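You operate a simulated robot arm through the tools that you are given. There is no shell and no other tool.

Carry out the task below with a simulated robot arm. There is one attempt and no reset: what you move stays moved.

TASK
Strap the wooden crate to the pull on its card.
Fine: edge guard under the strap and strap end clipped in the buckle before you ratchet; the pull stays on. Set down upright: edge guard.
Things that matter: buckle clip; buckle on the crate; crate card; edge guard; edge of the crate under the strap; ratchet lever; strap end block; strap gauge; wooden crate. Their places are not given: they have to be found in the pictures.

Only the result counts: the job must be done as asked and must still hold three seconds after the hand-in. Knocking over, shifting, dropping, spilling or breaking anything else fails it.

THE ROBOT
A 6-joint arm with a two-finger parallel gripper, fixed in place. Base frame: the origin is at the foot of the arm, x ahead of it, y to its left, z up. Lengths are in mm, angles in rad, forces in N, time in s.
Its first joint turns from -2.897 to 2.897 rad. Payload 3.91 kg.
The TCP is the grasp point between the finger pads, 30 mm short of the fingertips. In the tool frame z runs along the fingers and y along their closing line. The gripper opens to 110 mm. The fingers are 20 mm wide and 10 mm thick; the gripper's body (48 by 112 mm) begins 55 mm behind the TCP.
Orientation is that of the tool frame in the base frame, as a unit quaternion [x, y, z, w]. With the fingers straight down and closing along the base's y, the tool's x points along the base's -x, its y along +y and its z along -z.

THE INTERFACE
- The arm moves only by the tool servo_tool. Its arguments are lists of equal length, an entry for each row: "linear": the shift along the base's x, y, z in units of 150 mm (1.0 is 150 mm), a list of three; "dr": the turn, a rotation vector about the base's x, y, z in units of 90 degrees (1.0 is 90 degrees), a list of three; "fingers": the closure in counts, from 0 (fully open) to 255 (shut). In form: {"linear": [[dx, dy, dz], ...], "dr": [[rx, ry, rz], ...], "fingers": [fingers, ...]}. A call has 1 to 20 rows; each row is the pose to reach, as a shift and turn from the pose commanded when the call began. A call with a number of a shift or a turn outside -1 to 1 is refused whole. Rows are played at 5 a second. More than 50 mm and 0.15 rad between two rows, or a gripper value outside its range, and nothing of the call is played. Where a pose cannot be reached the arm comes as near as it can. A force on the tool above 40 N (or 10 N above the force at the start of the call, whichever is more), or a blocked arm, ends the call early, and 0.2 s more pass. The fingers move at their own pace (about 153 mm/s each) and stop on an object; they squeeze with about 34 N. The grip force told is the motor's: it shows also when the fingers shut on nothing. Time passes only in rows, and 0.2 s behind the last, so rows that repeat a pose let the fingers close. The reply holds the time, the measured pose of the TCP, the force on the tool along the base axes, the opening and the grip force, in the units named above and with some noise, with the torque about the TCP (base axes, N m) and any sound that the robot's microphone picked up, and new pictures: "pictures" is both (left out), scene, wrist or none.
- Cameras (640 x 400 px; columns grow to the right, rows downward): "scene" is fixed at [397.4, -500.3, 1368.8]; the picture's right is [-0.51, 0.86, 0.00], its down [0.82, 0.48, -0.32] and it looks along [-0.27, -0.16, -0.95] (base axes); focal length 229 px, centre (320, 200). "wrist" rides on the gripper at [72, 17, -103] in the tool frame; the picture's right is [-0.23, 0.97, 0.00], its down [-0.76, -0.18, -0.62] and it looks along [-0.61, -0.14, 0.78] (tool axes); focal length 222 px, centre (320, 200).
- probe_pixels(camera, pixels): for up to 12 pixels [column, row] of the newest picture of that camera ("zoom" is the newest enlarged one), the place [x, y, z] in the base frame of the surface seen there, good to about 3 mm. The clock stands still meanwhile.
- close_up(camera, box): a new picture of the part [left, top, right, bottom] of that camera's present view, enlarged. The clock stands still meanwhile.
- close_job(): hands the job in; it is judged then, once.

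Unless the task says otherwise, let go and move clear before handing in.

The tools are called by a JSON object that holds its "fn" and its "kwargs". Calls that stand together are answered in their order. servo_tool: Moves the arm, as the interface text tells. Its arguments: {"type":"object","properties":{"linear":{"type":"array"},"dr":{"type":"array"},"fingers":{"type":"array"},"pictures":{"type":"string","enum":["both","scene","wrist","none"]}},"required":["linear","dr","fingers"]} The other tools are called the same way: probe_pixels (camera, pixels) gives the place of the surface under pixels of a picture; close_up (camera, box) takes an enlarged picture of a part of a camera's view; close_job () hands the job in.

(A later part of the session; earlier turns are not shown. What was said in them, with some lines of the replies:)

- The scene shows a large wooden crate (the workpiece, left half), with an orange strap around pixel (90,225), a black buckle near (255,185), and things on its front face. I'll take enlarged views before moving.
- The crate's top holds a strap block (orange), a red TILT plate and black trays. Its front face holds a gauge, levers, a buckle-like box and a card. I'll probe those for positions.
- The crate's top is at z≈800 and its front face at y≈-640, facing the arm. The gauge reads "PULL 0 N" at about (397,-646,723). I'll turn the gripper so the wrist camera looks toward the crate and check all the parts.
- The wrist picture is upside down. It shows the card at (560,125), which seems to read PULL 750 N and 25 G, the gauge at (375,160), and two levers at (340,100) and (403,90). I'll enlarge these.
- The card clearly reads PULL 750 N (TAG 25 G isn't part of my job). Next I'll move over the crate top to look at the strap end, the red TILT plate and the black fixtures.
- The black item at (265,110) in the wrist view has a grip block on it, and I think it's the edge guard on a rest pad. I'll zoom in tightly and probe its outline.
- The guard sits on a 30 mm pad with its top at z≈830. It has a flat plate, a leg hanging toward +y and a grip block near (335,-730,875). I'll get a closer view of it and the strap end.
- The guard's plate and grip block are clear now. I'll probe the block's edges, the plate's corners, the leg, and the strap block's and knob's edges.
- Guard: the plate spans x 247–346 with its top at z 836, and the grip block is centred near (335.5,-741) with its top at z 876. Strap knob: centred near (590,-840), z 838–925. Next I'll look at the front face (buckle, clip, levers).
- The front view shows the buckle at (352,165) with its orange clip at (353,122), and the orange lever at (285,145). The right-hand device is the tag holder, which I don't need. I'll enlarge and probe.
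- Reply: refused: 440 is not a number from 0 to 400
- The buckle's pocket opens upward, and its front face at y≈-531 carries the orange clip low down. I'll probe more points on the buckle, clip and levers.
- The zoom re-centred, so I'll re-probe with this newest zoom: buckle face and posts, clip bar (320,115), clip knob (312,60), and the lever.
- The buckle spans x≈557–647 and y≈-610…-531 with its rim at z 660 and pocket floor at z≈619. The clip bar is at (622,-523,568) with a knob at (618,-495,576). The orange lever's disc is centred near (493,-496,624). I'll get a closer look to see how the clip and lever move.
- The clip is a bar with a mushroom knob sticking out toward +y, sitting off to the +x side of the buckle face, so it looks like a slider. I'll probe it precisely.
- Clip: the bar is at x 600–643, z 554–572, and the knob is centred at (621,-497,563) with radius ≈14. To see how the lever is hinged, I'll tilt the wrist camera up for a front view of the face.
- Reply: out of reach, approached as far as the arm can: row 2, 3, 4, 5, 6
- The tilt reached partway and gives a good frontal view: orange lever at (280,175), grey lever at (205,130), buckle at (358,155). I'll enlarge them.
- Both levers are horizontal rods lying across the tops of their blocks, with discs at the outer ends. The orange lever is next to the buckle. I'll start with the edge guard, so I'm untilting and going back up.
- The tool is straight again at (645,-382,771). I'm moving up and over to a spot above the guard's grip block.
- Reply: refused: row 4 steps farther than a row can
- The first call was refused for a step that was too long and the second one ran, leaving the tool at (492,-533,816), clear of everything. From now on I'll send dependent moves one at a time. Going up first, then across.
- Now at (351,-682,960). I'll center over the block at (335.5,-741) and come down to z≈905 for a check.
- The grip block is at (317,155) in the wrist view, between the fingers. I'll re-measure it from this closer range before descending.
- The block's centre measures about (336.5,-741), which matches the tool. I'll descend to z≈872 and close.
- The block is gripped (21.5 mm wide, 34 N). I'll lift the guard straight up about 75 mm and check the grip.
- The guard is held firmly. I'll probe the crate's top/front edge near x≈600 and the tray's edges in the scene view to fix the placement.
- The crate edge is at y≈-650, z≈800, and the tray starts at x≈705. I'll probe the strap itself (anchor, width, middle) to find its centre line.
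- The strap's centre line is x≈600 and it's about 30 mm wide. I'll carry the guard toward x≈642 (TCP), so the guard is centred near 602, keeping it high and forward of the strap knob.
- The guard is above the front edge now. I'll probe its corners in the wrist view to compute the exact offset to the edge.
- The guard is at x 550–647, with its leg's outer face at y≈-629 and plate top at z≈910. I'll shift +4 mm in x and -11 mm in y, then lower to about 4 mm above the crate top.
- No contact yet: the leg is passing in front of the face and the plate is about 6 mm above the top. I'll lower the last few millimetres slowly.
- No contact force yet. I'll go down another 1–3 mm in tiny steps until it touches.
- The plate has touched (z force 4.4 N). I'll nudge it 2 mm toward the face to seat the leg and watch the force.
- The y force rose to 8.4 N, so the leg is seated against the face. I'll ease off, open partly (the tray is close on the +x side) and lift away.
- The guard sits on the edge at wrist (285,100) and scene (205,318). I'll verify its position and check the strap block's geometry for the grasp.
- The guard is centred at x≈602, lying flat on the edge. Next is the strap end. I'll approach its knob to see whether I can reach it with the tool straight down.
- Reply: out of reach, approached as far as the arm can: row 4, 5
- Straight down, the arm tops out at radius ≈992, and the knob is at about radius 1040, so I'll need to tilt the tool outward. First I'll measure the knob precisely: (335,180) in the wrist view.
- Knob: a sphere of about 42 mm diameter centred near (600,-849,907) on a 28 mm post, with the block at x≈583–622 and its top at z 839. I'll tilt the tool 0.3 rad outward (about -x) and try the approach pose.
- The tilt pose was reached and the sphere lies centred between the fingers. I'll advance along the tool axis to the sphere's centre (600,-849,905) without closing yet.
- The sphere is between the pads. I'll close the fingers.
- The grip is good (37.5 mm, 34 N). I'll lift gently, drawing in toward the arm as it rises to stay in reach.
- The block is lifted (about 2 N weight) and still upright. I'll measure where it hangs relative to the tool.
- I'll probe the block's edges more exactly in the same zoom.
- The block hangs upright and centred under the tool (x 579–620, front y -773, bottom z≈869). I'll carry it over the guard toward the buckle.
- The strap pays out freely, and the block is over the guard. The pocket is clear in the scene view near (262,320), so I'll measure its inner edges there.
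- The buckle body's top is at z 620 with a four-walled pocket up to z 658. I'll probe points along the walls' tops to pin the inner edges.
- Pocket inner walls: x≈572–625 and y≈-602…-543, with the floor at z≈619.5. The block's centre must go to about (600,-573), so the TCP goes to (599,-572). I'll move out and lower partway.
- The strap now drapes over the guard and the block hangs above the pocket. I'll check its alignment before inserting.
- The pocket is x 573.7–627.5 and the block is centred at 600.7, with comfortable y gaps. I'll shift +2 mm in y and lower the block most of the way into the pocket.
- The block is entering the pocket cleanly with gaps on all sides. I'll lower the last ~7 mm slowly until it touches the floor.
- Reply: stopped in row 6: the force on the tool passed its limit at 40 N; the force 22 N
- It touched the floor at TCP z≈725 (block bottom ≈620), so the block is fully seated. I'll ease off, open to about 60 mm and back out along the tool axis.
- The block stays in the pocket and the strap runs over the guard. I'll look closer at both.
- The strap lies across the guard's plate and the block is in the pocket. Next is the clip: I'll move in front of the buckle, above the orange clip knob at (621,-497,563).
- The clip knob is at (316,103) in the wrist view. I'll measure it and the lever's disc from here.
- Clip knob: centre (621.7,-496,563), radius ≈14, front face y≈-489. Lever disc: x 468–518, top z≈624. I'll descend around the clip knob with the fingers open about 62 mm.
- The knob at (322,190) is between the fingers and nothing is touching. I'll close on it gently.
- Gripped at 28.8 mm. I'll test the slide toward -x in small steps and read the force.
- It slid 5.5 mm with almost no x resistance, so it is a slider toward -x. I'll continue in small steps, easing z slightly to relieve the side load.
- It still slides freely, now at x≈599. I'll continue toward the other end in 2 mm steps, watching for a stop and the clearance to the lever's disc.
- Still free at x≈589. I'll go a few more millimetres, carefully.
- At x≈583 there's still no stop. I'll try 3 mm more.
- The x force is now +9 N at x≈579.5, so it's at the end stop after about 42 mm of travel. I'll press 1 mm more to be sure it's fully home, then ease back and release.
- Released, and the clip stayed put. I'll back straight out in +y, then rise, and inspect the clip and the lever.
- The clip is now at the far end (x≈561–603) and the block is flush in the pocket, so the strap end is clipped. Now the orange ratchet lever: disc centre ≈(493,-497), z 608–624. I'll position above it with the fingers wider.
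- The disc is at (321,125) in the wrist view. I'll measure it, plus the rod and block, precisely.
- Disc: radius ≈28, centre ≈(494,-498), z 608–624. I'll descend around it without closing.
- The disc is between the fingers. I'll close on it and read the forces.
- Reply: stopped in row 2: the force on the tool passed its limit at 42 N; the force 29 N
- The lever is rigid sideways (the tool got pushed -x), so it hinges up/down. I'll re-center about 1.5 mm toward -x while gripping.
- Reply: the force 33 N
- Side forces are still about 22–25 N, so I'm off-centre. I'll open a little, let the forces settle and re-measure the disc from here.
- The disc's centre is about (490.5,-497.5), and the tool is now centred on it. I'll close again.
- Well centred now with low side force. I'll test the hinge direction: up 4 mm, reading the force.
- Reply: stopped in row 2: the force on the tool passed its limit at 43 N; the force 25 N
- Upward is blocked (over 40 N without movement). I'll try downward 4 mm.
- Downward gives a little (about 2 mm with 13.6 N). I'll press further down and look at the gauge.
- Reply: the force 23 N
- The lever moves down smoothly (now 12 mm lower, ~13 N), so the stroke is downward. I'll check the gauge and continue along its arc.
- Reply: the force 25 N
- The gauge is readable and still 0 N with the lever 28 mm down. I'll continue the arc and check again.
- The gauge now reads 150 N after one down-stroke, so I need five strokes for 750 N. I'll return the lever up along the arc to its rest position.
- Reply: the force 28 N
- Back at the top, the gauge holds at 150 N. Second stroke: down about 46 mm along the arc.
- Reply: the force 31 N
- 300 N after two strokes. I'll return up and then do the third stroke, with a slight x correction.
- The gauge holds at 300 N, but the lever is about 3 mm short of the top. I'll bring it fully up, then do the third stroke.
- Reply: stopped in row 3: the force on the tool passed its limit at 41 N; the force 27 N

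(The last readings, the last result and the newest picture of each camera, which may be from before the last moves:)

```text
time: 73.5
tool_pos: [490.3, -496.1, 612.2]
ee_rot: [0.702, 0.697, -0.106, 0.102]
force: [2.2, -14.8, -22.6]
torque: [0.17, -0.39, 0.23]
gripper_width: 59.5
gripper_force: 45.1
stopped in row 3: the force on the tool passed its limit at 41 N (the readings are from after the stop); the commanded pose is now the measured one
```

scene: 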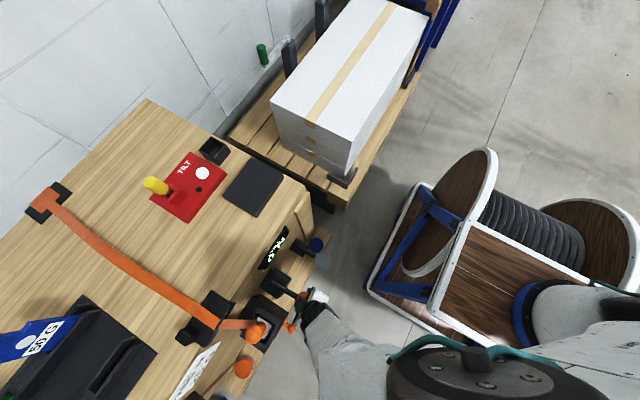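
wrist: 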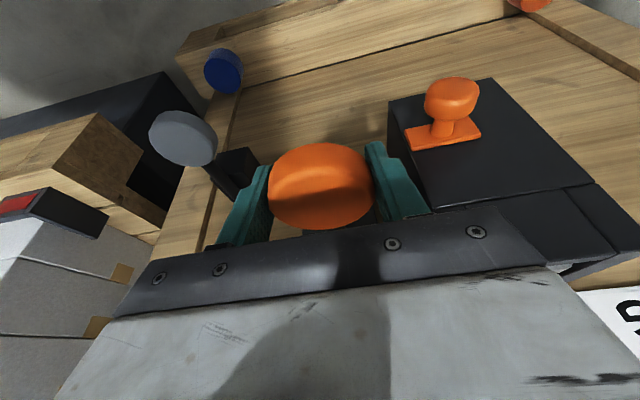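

At the top stop again (612). Third stroke down.

{"fn": "servo_tool", "kwargs": {"linear": [[0, -0.004, -0.05], [0, -0.01, -0.1], [0, -0.02, -0.15], [0, -0.03, -0.2], [0, -0.043, -0.25], [0, -0.055, -0.29], [0, -0.058, -0.305], [0, -0.058, -0.305]], "dr": [[0, 0, 0], [0, 0, 0], [0, 0, 0], [0, 0, 0], [0, 0, 0], [0, 0, 0], [0, 0, 0], [0, 0, 0]], "fingers": [255, 255, 255, 255, 255, 255, 255, 255], "pictures": "none"}}

{"fn": "close_up", "kwargs": {"camera": "scene", "box": [245, 215, 325, 275]}}

```text
time: 75.3
tool_pos: [489.9, -503.9, 568.4]
ee_rot: [0.701, 0.697, -0.106, 0.102]
force: [-7.9, 0.8, 12.6]
torque: [-0.95, -0.56, -0.17]
gripper_width: 59.3
gripper_force: 45.3
```

```text
6.67 times, centred on (285, 245) of scene
```

zoom: 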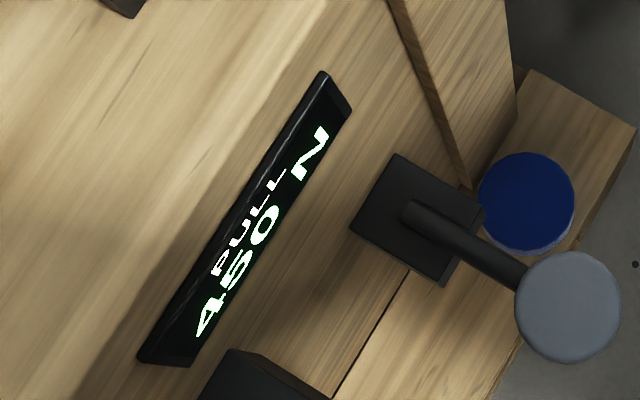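

450 N after three strokes. Returning the lever to the top.

{"fn": "servo_tool", "kwargs": {"linear": [[0, 0.014, 0.05], [0, 0.026, 0.1], [0, 0.035, 0.15], [0, 0.043, 0.2], [0, 0.048, 0.25], [0, 0.05, 0.29], [0, 0.05, 0.297]], "dr": [[0, 0, 0], [0, 0, 0], [0, 0, 0], [0, 0, 0], [0, 0, 0], [0, 0, 0], [0, 0, 0]], "fingers": [255, 255, 255, 255, 255, 255, 255], "pictures": "none"}}

{"fn": "close_up", "kwargs": {"camera": "scene", "box": [245, 215, 325, 275]}}

```text
time: 76.9
tool_pos: [490.0, -495.0, 611.0]
ee_rot: [0.701, 0.698, -0.105, 0.101]
force: [-1.4, 1.0, -21.6]
torque: [1.08, -0.64, 0.06]
gripper_width: 59.4
gripper_force: 45.6
```

```text
6.67 times, centred on (285, 245) of scene
```

zoom: 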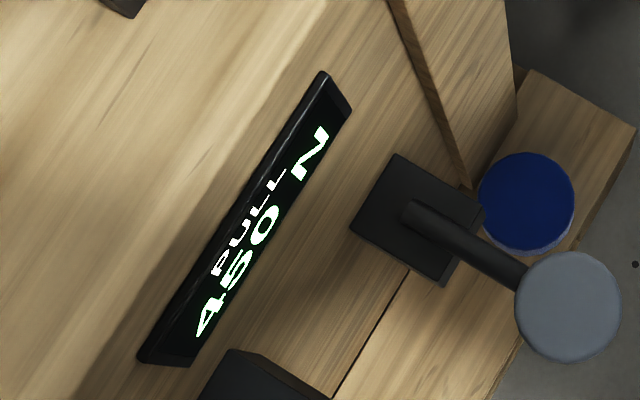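

The lever is at the top (611, pulling against the stop) and the gauge reads 450 N. Fourth stroke.

{"fn": "servo_tool", "kwargs": {"linear": [[0, -0.004, -0.05], [0, -0.012, -0.1], [0, -0.022, -0.15], [0, -0.033, -0.2], [0, -0.046, -0.25], [0, -0.057, -0.285], [0, -0.06, -0.3], [0, -0.06, -0.3]], "dr": [[0, 0, 0], [0, 0, 0], [0, 0, 0], [0, 0, 0], [0, 0, 0], [0, 0, 0], [0, 0, 0], [0, 0, 0]], "fingers": [255, 255, 255, 255, 255, 255, 255, 255], "pictures": "none"}}

{"fn": "close_up", "kwargs": {"camera": "scene", "box": [245, 215, 325, 275]}}

```text
time: 78.7
tool_pos: [490.4, -507.6, 567.6]
ee_rot: [0.701, 0.697, -0.107, 0.103]
force: [-10.1, 6.3, 8.7]
torque: [-0.73, -0.35, 0.23]
gripper_width: 59.5
gripper_force: 44.9
```

```text
6.67 times, centred on (285, 245) of scene
```

zoom: 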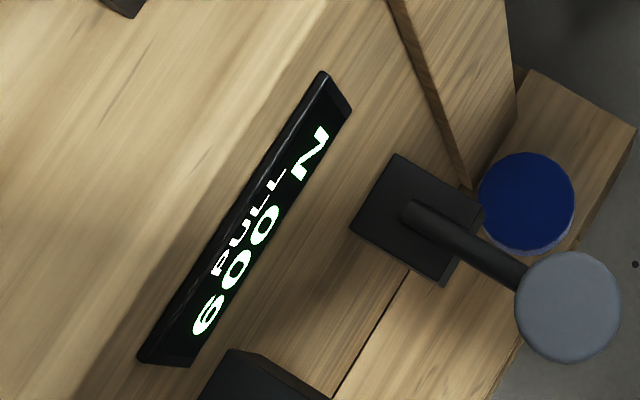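

600 N after four strokes. Returning up for the fifth and last stroke.

{"fn": "servo_tool", "kwargs": {"linear": [[0, 0.016, 0.05], [0, 0.03, 0.1], [0, 0.042, 0.15], [0, 0.052, 0.2], [0, 0.058, 0.25], [0, 0.06, 0.29], [0, 0.06, 0.3]], "dr": [[0, 0, 0], [0, 0, 0], [0, 0, 0], [0, 0, 0], [0, 0, 0], [0, 0, 0], [0, 0, 0]], "fingers": [255, 255, 255, 255, 255, 255, 255], "pictures": "none"}}

{"fn": "close_up", "kwargs": {"camera": "scene", "box": [245, 215, 325, 275]}}

```text
time: 80.2
tool_pos: [490.0, -497.5, 609.3]
ee_rot: [0.702, 0.697, -0.106, 0.102]
force: [3.8, -16.1, -24.9]
torque: [0.39, -0.1, 0.15]
gripper_width: 59.6
gripper_force: 45.2
stopped in row 7: the force on the tool passed its limit at 45 N (the readings are from after the stop); the commanded pose is now the measured one
```

```text
6.67 times, centred on (285, 245) of scene
```

zoom: 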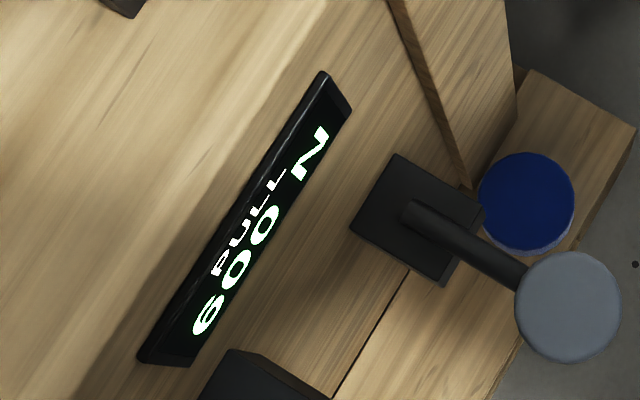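

The top stop was hit and the gauge holds at 600 N. Fifth and final down-stroke.

{"fn": "servo_tool", "kwargs": {"linear": [[0, -0.004, -0.05], [0, -0.012, -0.1], [0, -0.022, -0.15], [0, -0.033, -0.2], [0, -0.046, -0.25], [0, -0.055, -0.28], [0, -0.058, -0.292], [0, -0.058, -0.292]], "dr": [[0, 0, 0], [0, 0, 0], [0, 0, 0], [0, 0, 0], [0, 0, 0], [0, 0, 0], [0, 0, 0], [0, 0, 0]], "fingers": [255, 255, 255, 255, 255, 255, 255, 255], "pictures": "none"}}

{"fn": "close_up", "kwargs": {"camera": "scene", "box": [245, 215, 325, 275]}}

```text
time: 82.0
tool_pos: [490.1, -504.0, 566.8]
ee_rot: [0.701, 0.698, -0.105, 0.102]
force: [9.7, 11.7, 9.4]
torque: [-1.0, -0.27, 0.12]
gripper_width: 59.4
gripper_force: 45.1
```

```text
6.67 times, centred on (285, 245) of scene
```

zoom: 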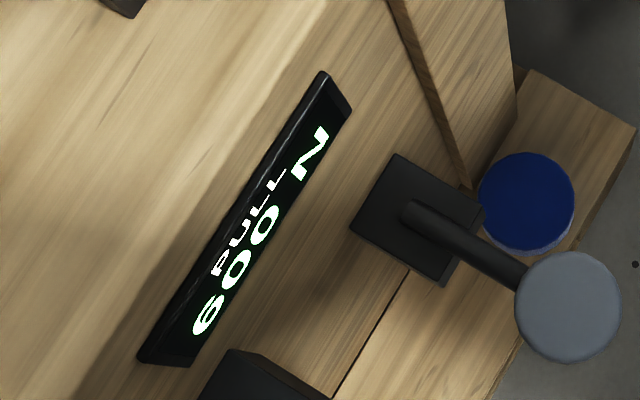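

Still 600 N. The grip slipped a few millimetres on the disc, so this stroke is probably a bit short. I'll press down another 2–3 mm and check.

{"fn": "servo_tool", "kwargs": {"linear": [[0, -0.003, -0.01], [0, -0.005, -0.02], [0, -0.005, -0.02]], "dr": [[0, 0, 0], [0, 0, 0], [0, 0, 0]], "fingers": [255, 255, 255], "pictures": "none"}}

{"fn": "close_up", "kwargs": {"camera": "scene", "box": [245, 215, 325, 275]}}

```text
time: 82.8
tool_pos: [490.4, -506.1, 564.4]
ee_rot: [0.701, 0.698, -0.105, 0.102]
force: [13.2, 9.8, 9.6]
torque: [-1.01, -0.18, 0.14]
gripper_width: 59.1
gripper_force: 44.6
```

```text
6.67 times, centred on (285, 245) of scene
```

zoom: 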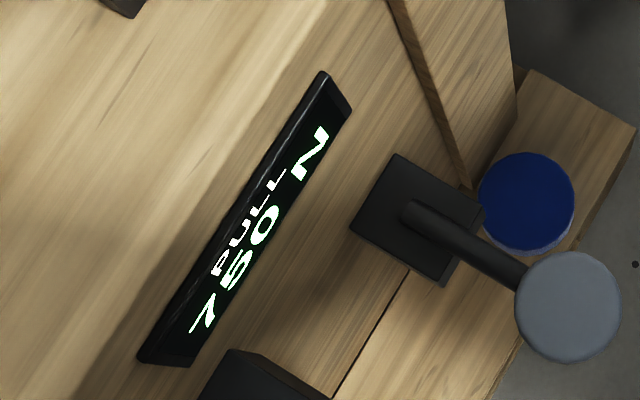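

The gauge reads 750 N, matching the card. I'll return the lever gently to its rest position, which has kept the reading each time, and then release.

{"fn": "servo_tool", "kwargs": {"linear": [[-0.003, 0.014, 0.05], [-0.003, 0.027, 0.1], [-0.003, 0.038, 0.15], [-0.003, 0.047, 0.2], [-0.003, 0.052, 0.25], [-0.003, 0.055, 0.29], [-0.003, 0.055, 0.29]], "dr": [[0, 0, 0], [0, 0, 0], [0, 0, 0], [0, 0, 0], [0, 0, 0], [0, 0, 0], [0, 0, 0]], "fingers": [255, 255, 255, 255, 255, 255, 255], "pictures": "wrist"}}

{"fn": "close_up", "kwargs": {"camera": "scene", "box": [245, 215, 325, 275]}}

```text
time: 84.4
tool_pos: [489.8, -499.6, 607.4]
ee_rot: [0.701, 0.698, -0.106, 0.103]
force: [33.2, -7.8, -5.9]
torque: [0.92, 0.01, -0.14]
gripper_width: 59.0
gripper_force: 45.6
```

wrist: 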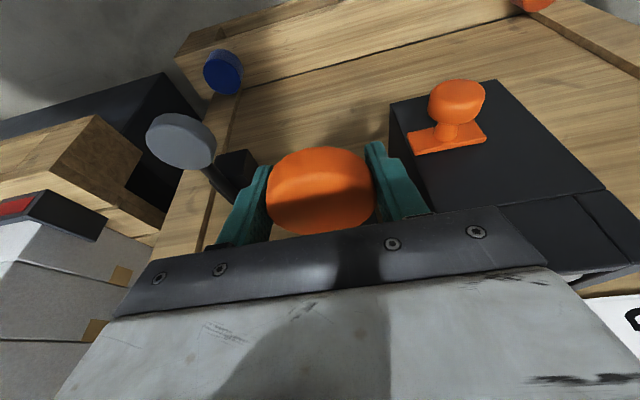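

```text
6.67 times, centred on (285, 245) of scene
```

zoom: 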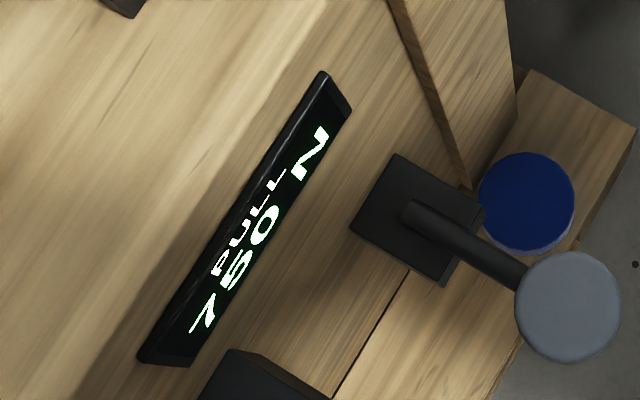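

The lever is back near the top and the gauge stays at 750 N. I'll relieve the side force, open the fingers and watch whether the lever stays.

{"fn": "servo_tool", "kwargs": {"linear": [[0.007, 0, 0], [0.007, 0, 0], [0.007, 0, 0], [0.007, 0, 0]], "dr": [[0, 0, 0], [0, 0, 0], [0, 0, 0], [0, 0, 0]], "fingers": [255, 70, 70, 70], "pictures": "wrist"}}

{"fn": "close_up", "kwargs": {"camera": "scene", "box": [245, 215, 325, 275]}}

```text
time: 85.4
tool_pos: [489.7, -497.7, 607.2]
ee_rot: [0.702, 0.697, -0.107, 0.102]
force: [-0.3, 0.0, -0.7]
torque: [-0.02, 0.02, -0.01]
gripper_width: 79.8
gripper_force: 0.0
```

wrist: 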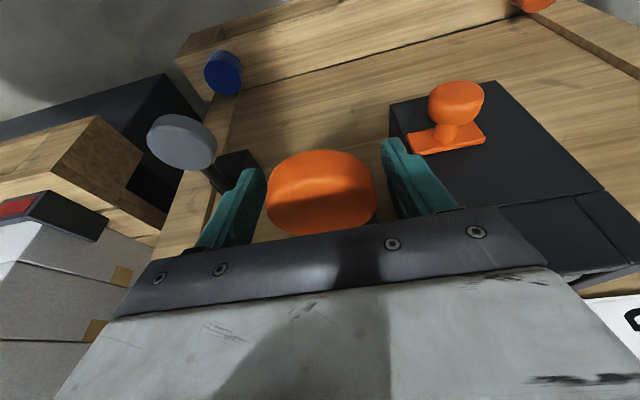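

```text
6.67 times, centred on (285, 245) of scene
```

zoom: 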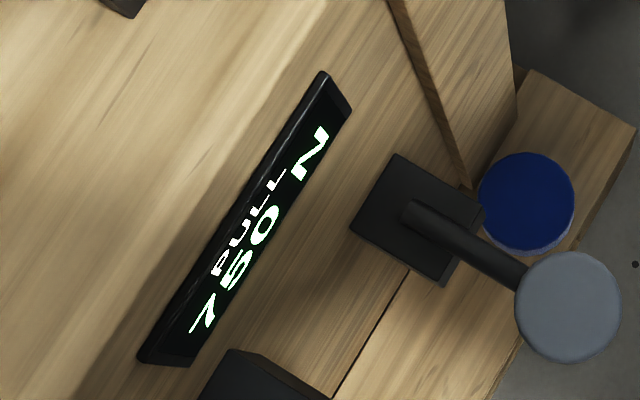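

The lever stays up and the gauge holds at 750 N. I'll retreat along the tool axis, clear of everything.

{"fn": "servo_tool", "kwargs": {"linear": [[0, 0.05, 0.16], [0, 0.1, 0.32], [0, 0.18, 0.58], [0, 0.28, 0.85], [0, 0.4, 1.0], [0, 0.6, 1.0], [0, 0.6, 1.0]], "dr": [[0, 0, 0], [0, 0, 0], [0, 0, 0], [0, 0, 0], [0, 0, 0], [0, 0, 0], [0, 0, 0]], "fingers": [70, 70, 70, 70, 70, 70, 70]}}

{"fn": "close_up", "kwargs": {"camera": "scene", "box": [150, 200, 330, 370]}}

{"fn": "close_up", "kwargs": {"camera": "wrist", "box": [120, 0, 520, 260]}}

```text
time: 87.0
tool_pos: [489.6, -407.1, 757.3]
ee_rot: [0.701, 0.698, -0.106, 0.102]
force: [-1.8, 0.8, -0.1]
torque: [0.02, 0.0, -0.04]
gripper_width: 79.8
gripper_force: 0.0
```

scene: 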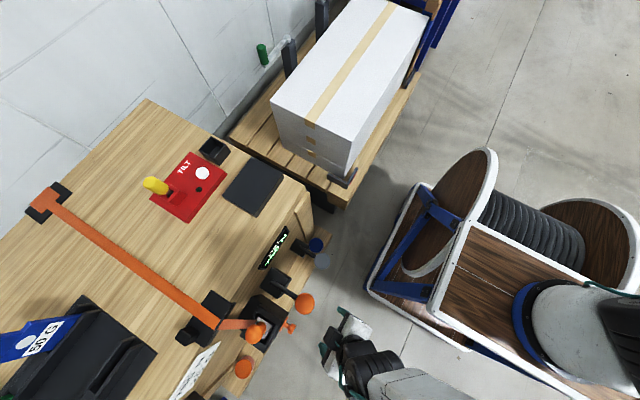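
wrist: 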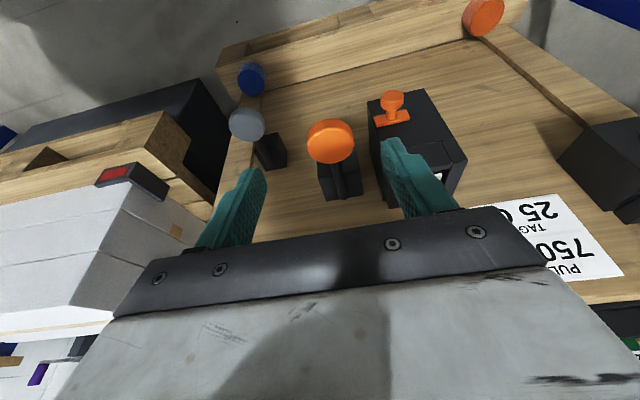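

```text
2.35 times, centred on (240, 285) of scene
```

zoom: 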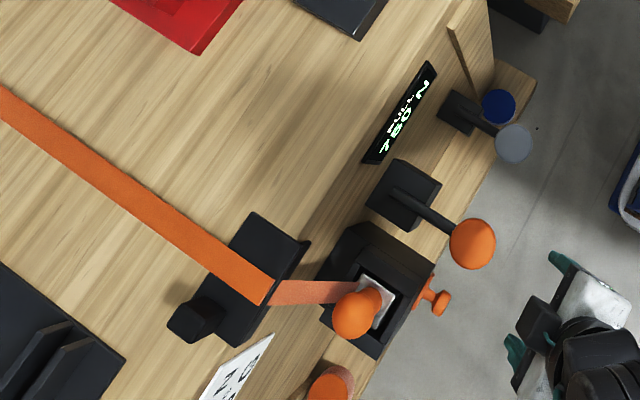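

```text
1.54 times, centred on (320, 130) of wrist
```

zoom: 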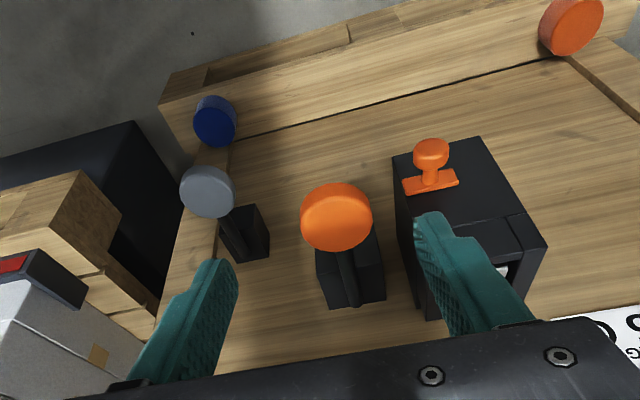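

The strap is taut and straight over the guard, the clip is closed and the lever is at rest. I'll move further clear, wait a couple of seconds and re-check the gauge and guard.

{"fn": "servo_tool", "kwargs": {"linear": [[0, 0.2, 0.1], [0, 0.4, 0.2], [0, 0.5, 0.3], [0, 0.5, 0.4], [0, 0.5, 0.4], [0, 0.5, 0.4], [0, 0.5, 0.4], [0, 0.5, 0.4], [0, 0.5, 0.4], [0, 0.5, 0.4], [0, 0.5, 0.4], [0, 0.5, 0.4]], "dr": [[0, 0, 0], [0, 0, 0], [0, 0, 0], [0, 0, 0], [0, 0, 0], [0, 0, 0], [0, 0, 0], [0, 0, 0], [0, 0, 0], [0, 0, 0], [0, 0, 0], [0, 0, 0]], "fingers": [70, 70, 70, 70, 70, 70, 70, 70, 70, 70, 70, 70]}}

{"fn": "close_up", "kwargs": {"camera": "scene", "box": [245, 215, 325, 275]}}

{"fn": "close_up", "kwargs": {"camera": "scene", "box": [160, 280, 300, 360]}}

{"fn": "probe_pixels", "kwargs": {"camera": "zoom", "pixels": [[150, 250], [200, 190], [260, 160], [230, 60], [210, 200], [380, 230], [350, 190], [130, 230], [270, 110], [290, 190], [420, 220], [500, 240]]}}

```text
time: 89.6
tool_pos: [490.2, -331.0, 817.5]
ee_rot: [0.702, 0.697, -0.106, 0.101]
force: [-0.9, 0.7, 0.4]
torque: [-0.03, 0.03, 0.02]
gripper_width: 79.9
gripper_force: 0.0
```

scene: 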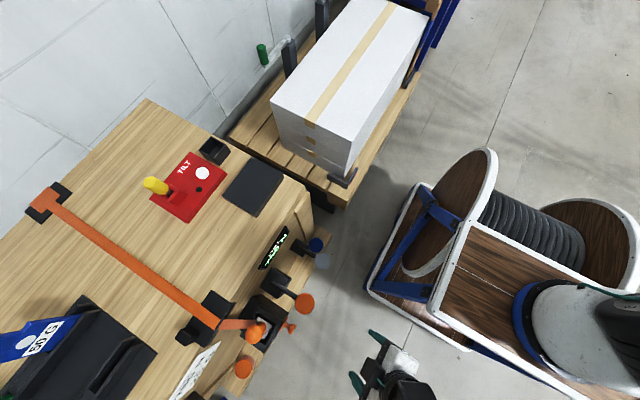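
wrist: 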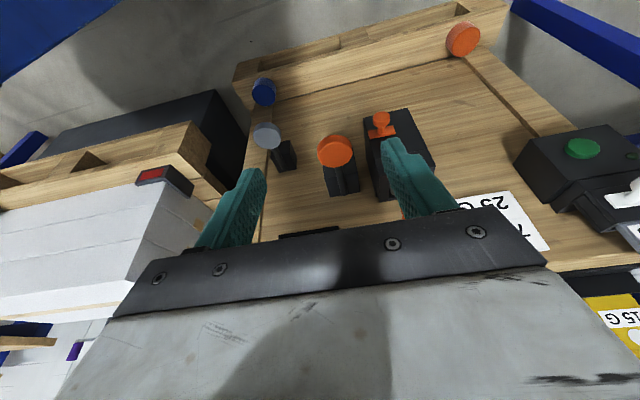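

```text
6.67 times, centred on (285, 245) of scene
```

zoom: 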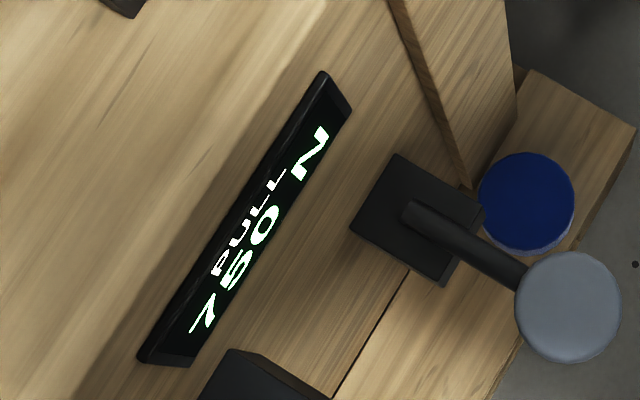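

```text
4.57 times, centred on (230, 320) of scene
```

zoom: 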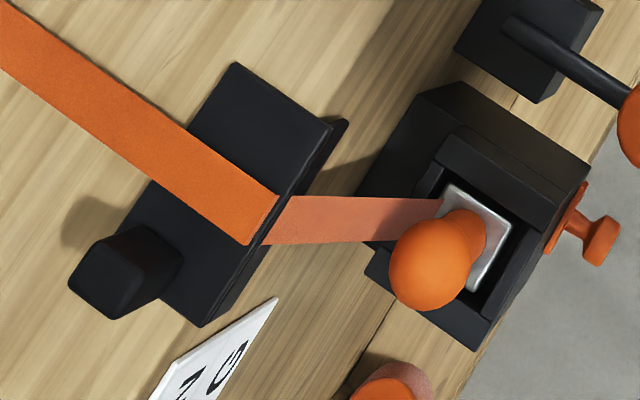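

```text
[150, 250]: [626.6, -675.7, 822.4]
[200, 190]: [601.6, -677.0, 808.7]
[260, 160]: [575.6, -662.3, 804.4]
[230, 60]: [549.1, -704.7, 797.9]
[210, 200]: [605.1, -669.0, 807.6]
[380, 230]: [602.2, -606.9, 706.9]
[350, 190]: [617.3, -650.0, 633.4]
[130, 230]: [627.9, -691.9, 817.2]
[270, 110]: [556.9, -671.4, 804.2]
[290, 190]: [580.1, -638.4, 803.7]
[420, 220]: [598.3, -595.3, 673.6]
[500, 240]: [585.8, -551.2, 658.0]
```

The gauge still reads 750 N about five seconds after I let go. The strap is taut over the guard, which lies flat on the edge at x≈552–652. The clip is closed, the lever is at rest and the arm is clear, so I'm handing in.

{"fn": "close_job", "kwargs": {}}

```text
The job is handed in.
```

The crate is strapped to 750 N, matching the PULL figure on its card, and I've handed the job in. I haven't been told how it was judged. The gauge still read 750 N about five seconds after I let go.

- **Edge guard:** it lies flat and upright on the front edge, centred under the strap, and it was in place before any ratcheting.
- **Strap end:** the block is seated at the bottom of the buckle pocket. I slid the clip to its end stop before touching the lever. There was no click, so I'm going by the stop and the pull holding.
- **Ratchet:** five down-strokes of the orange lever added 150 N each. The fifth needed 2–3 mm more travel than the others before it registered.
- **Other parts:** I left the grey lever, the tags and the TILT plate alone. The last pictures show nothing knocked or shifted.

The lever is back at rest, the gripper is open and the arm is clear of the crate.
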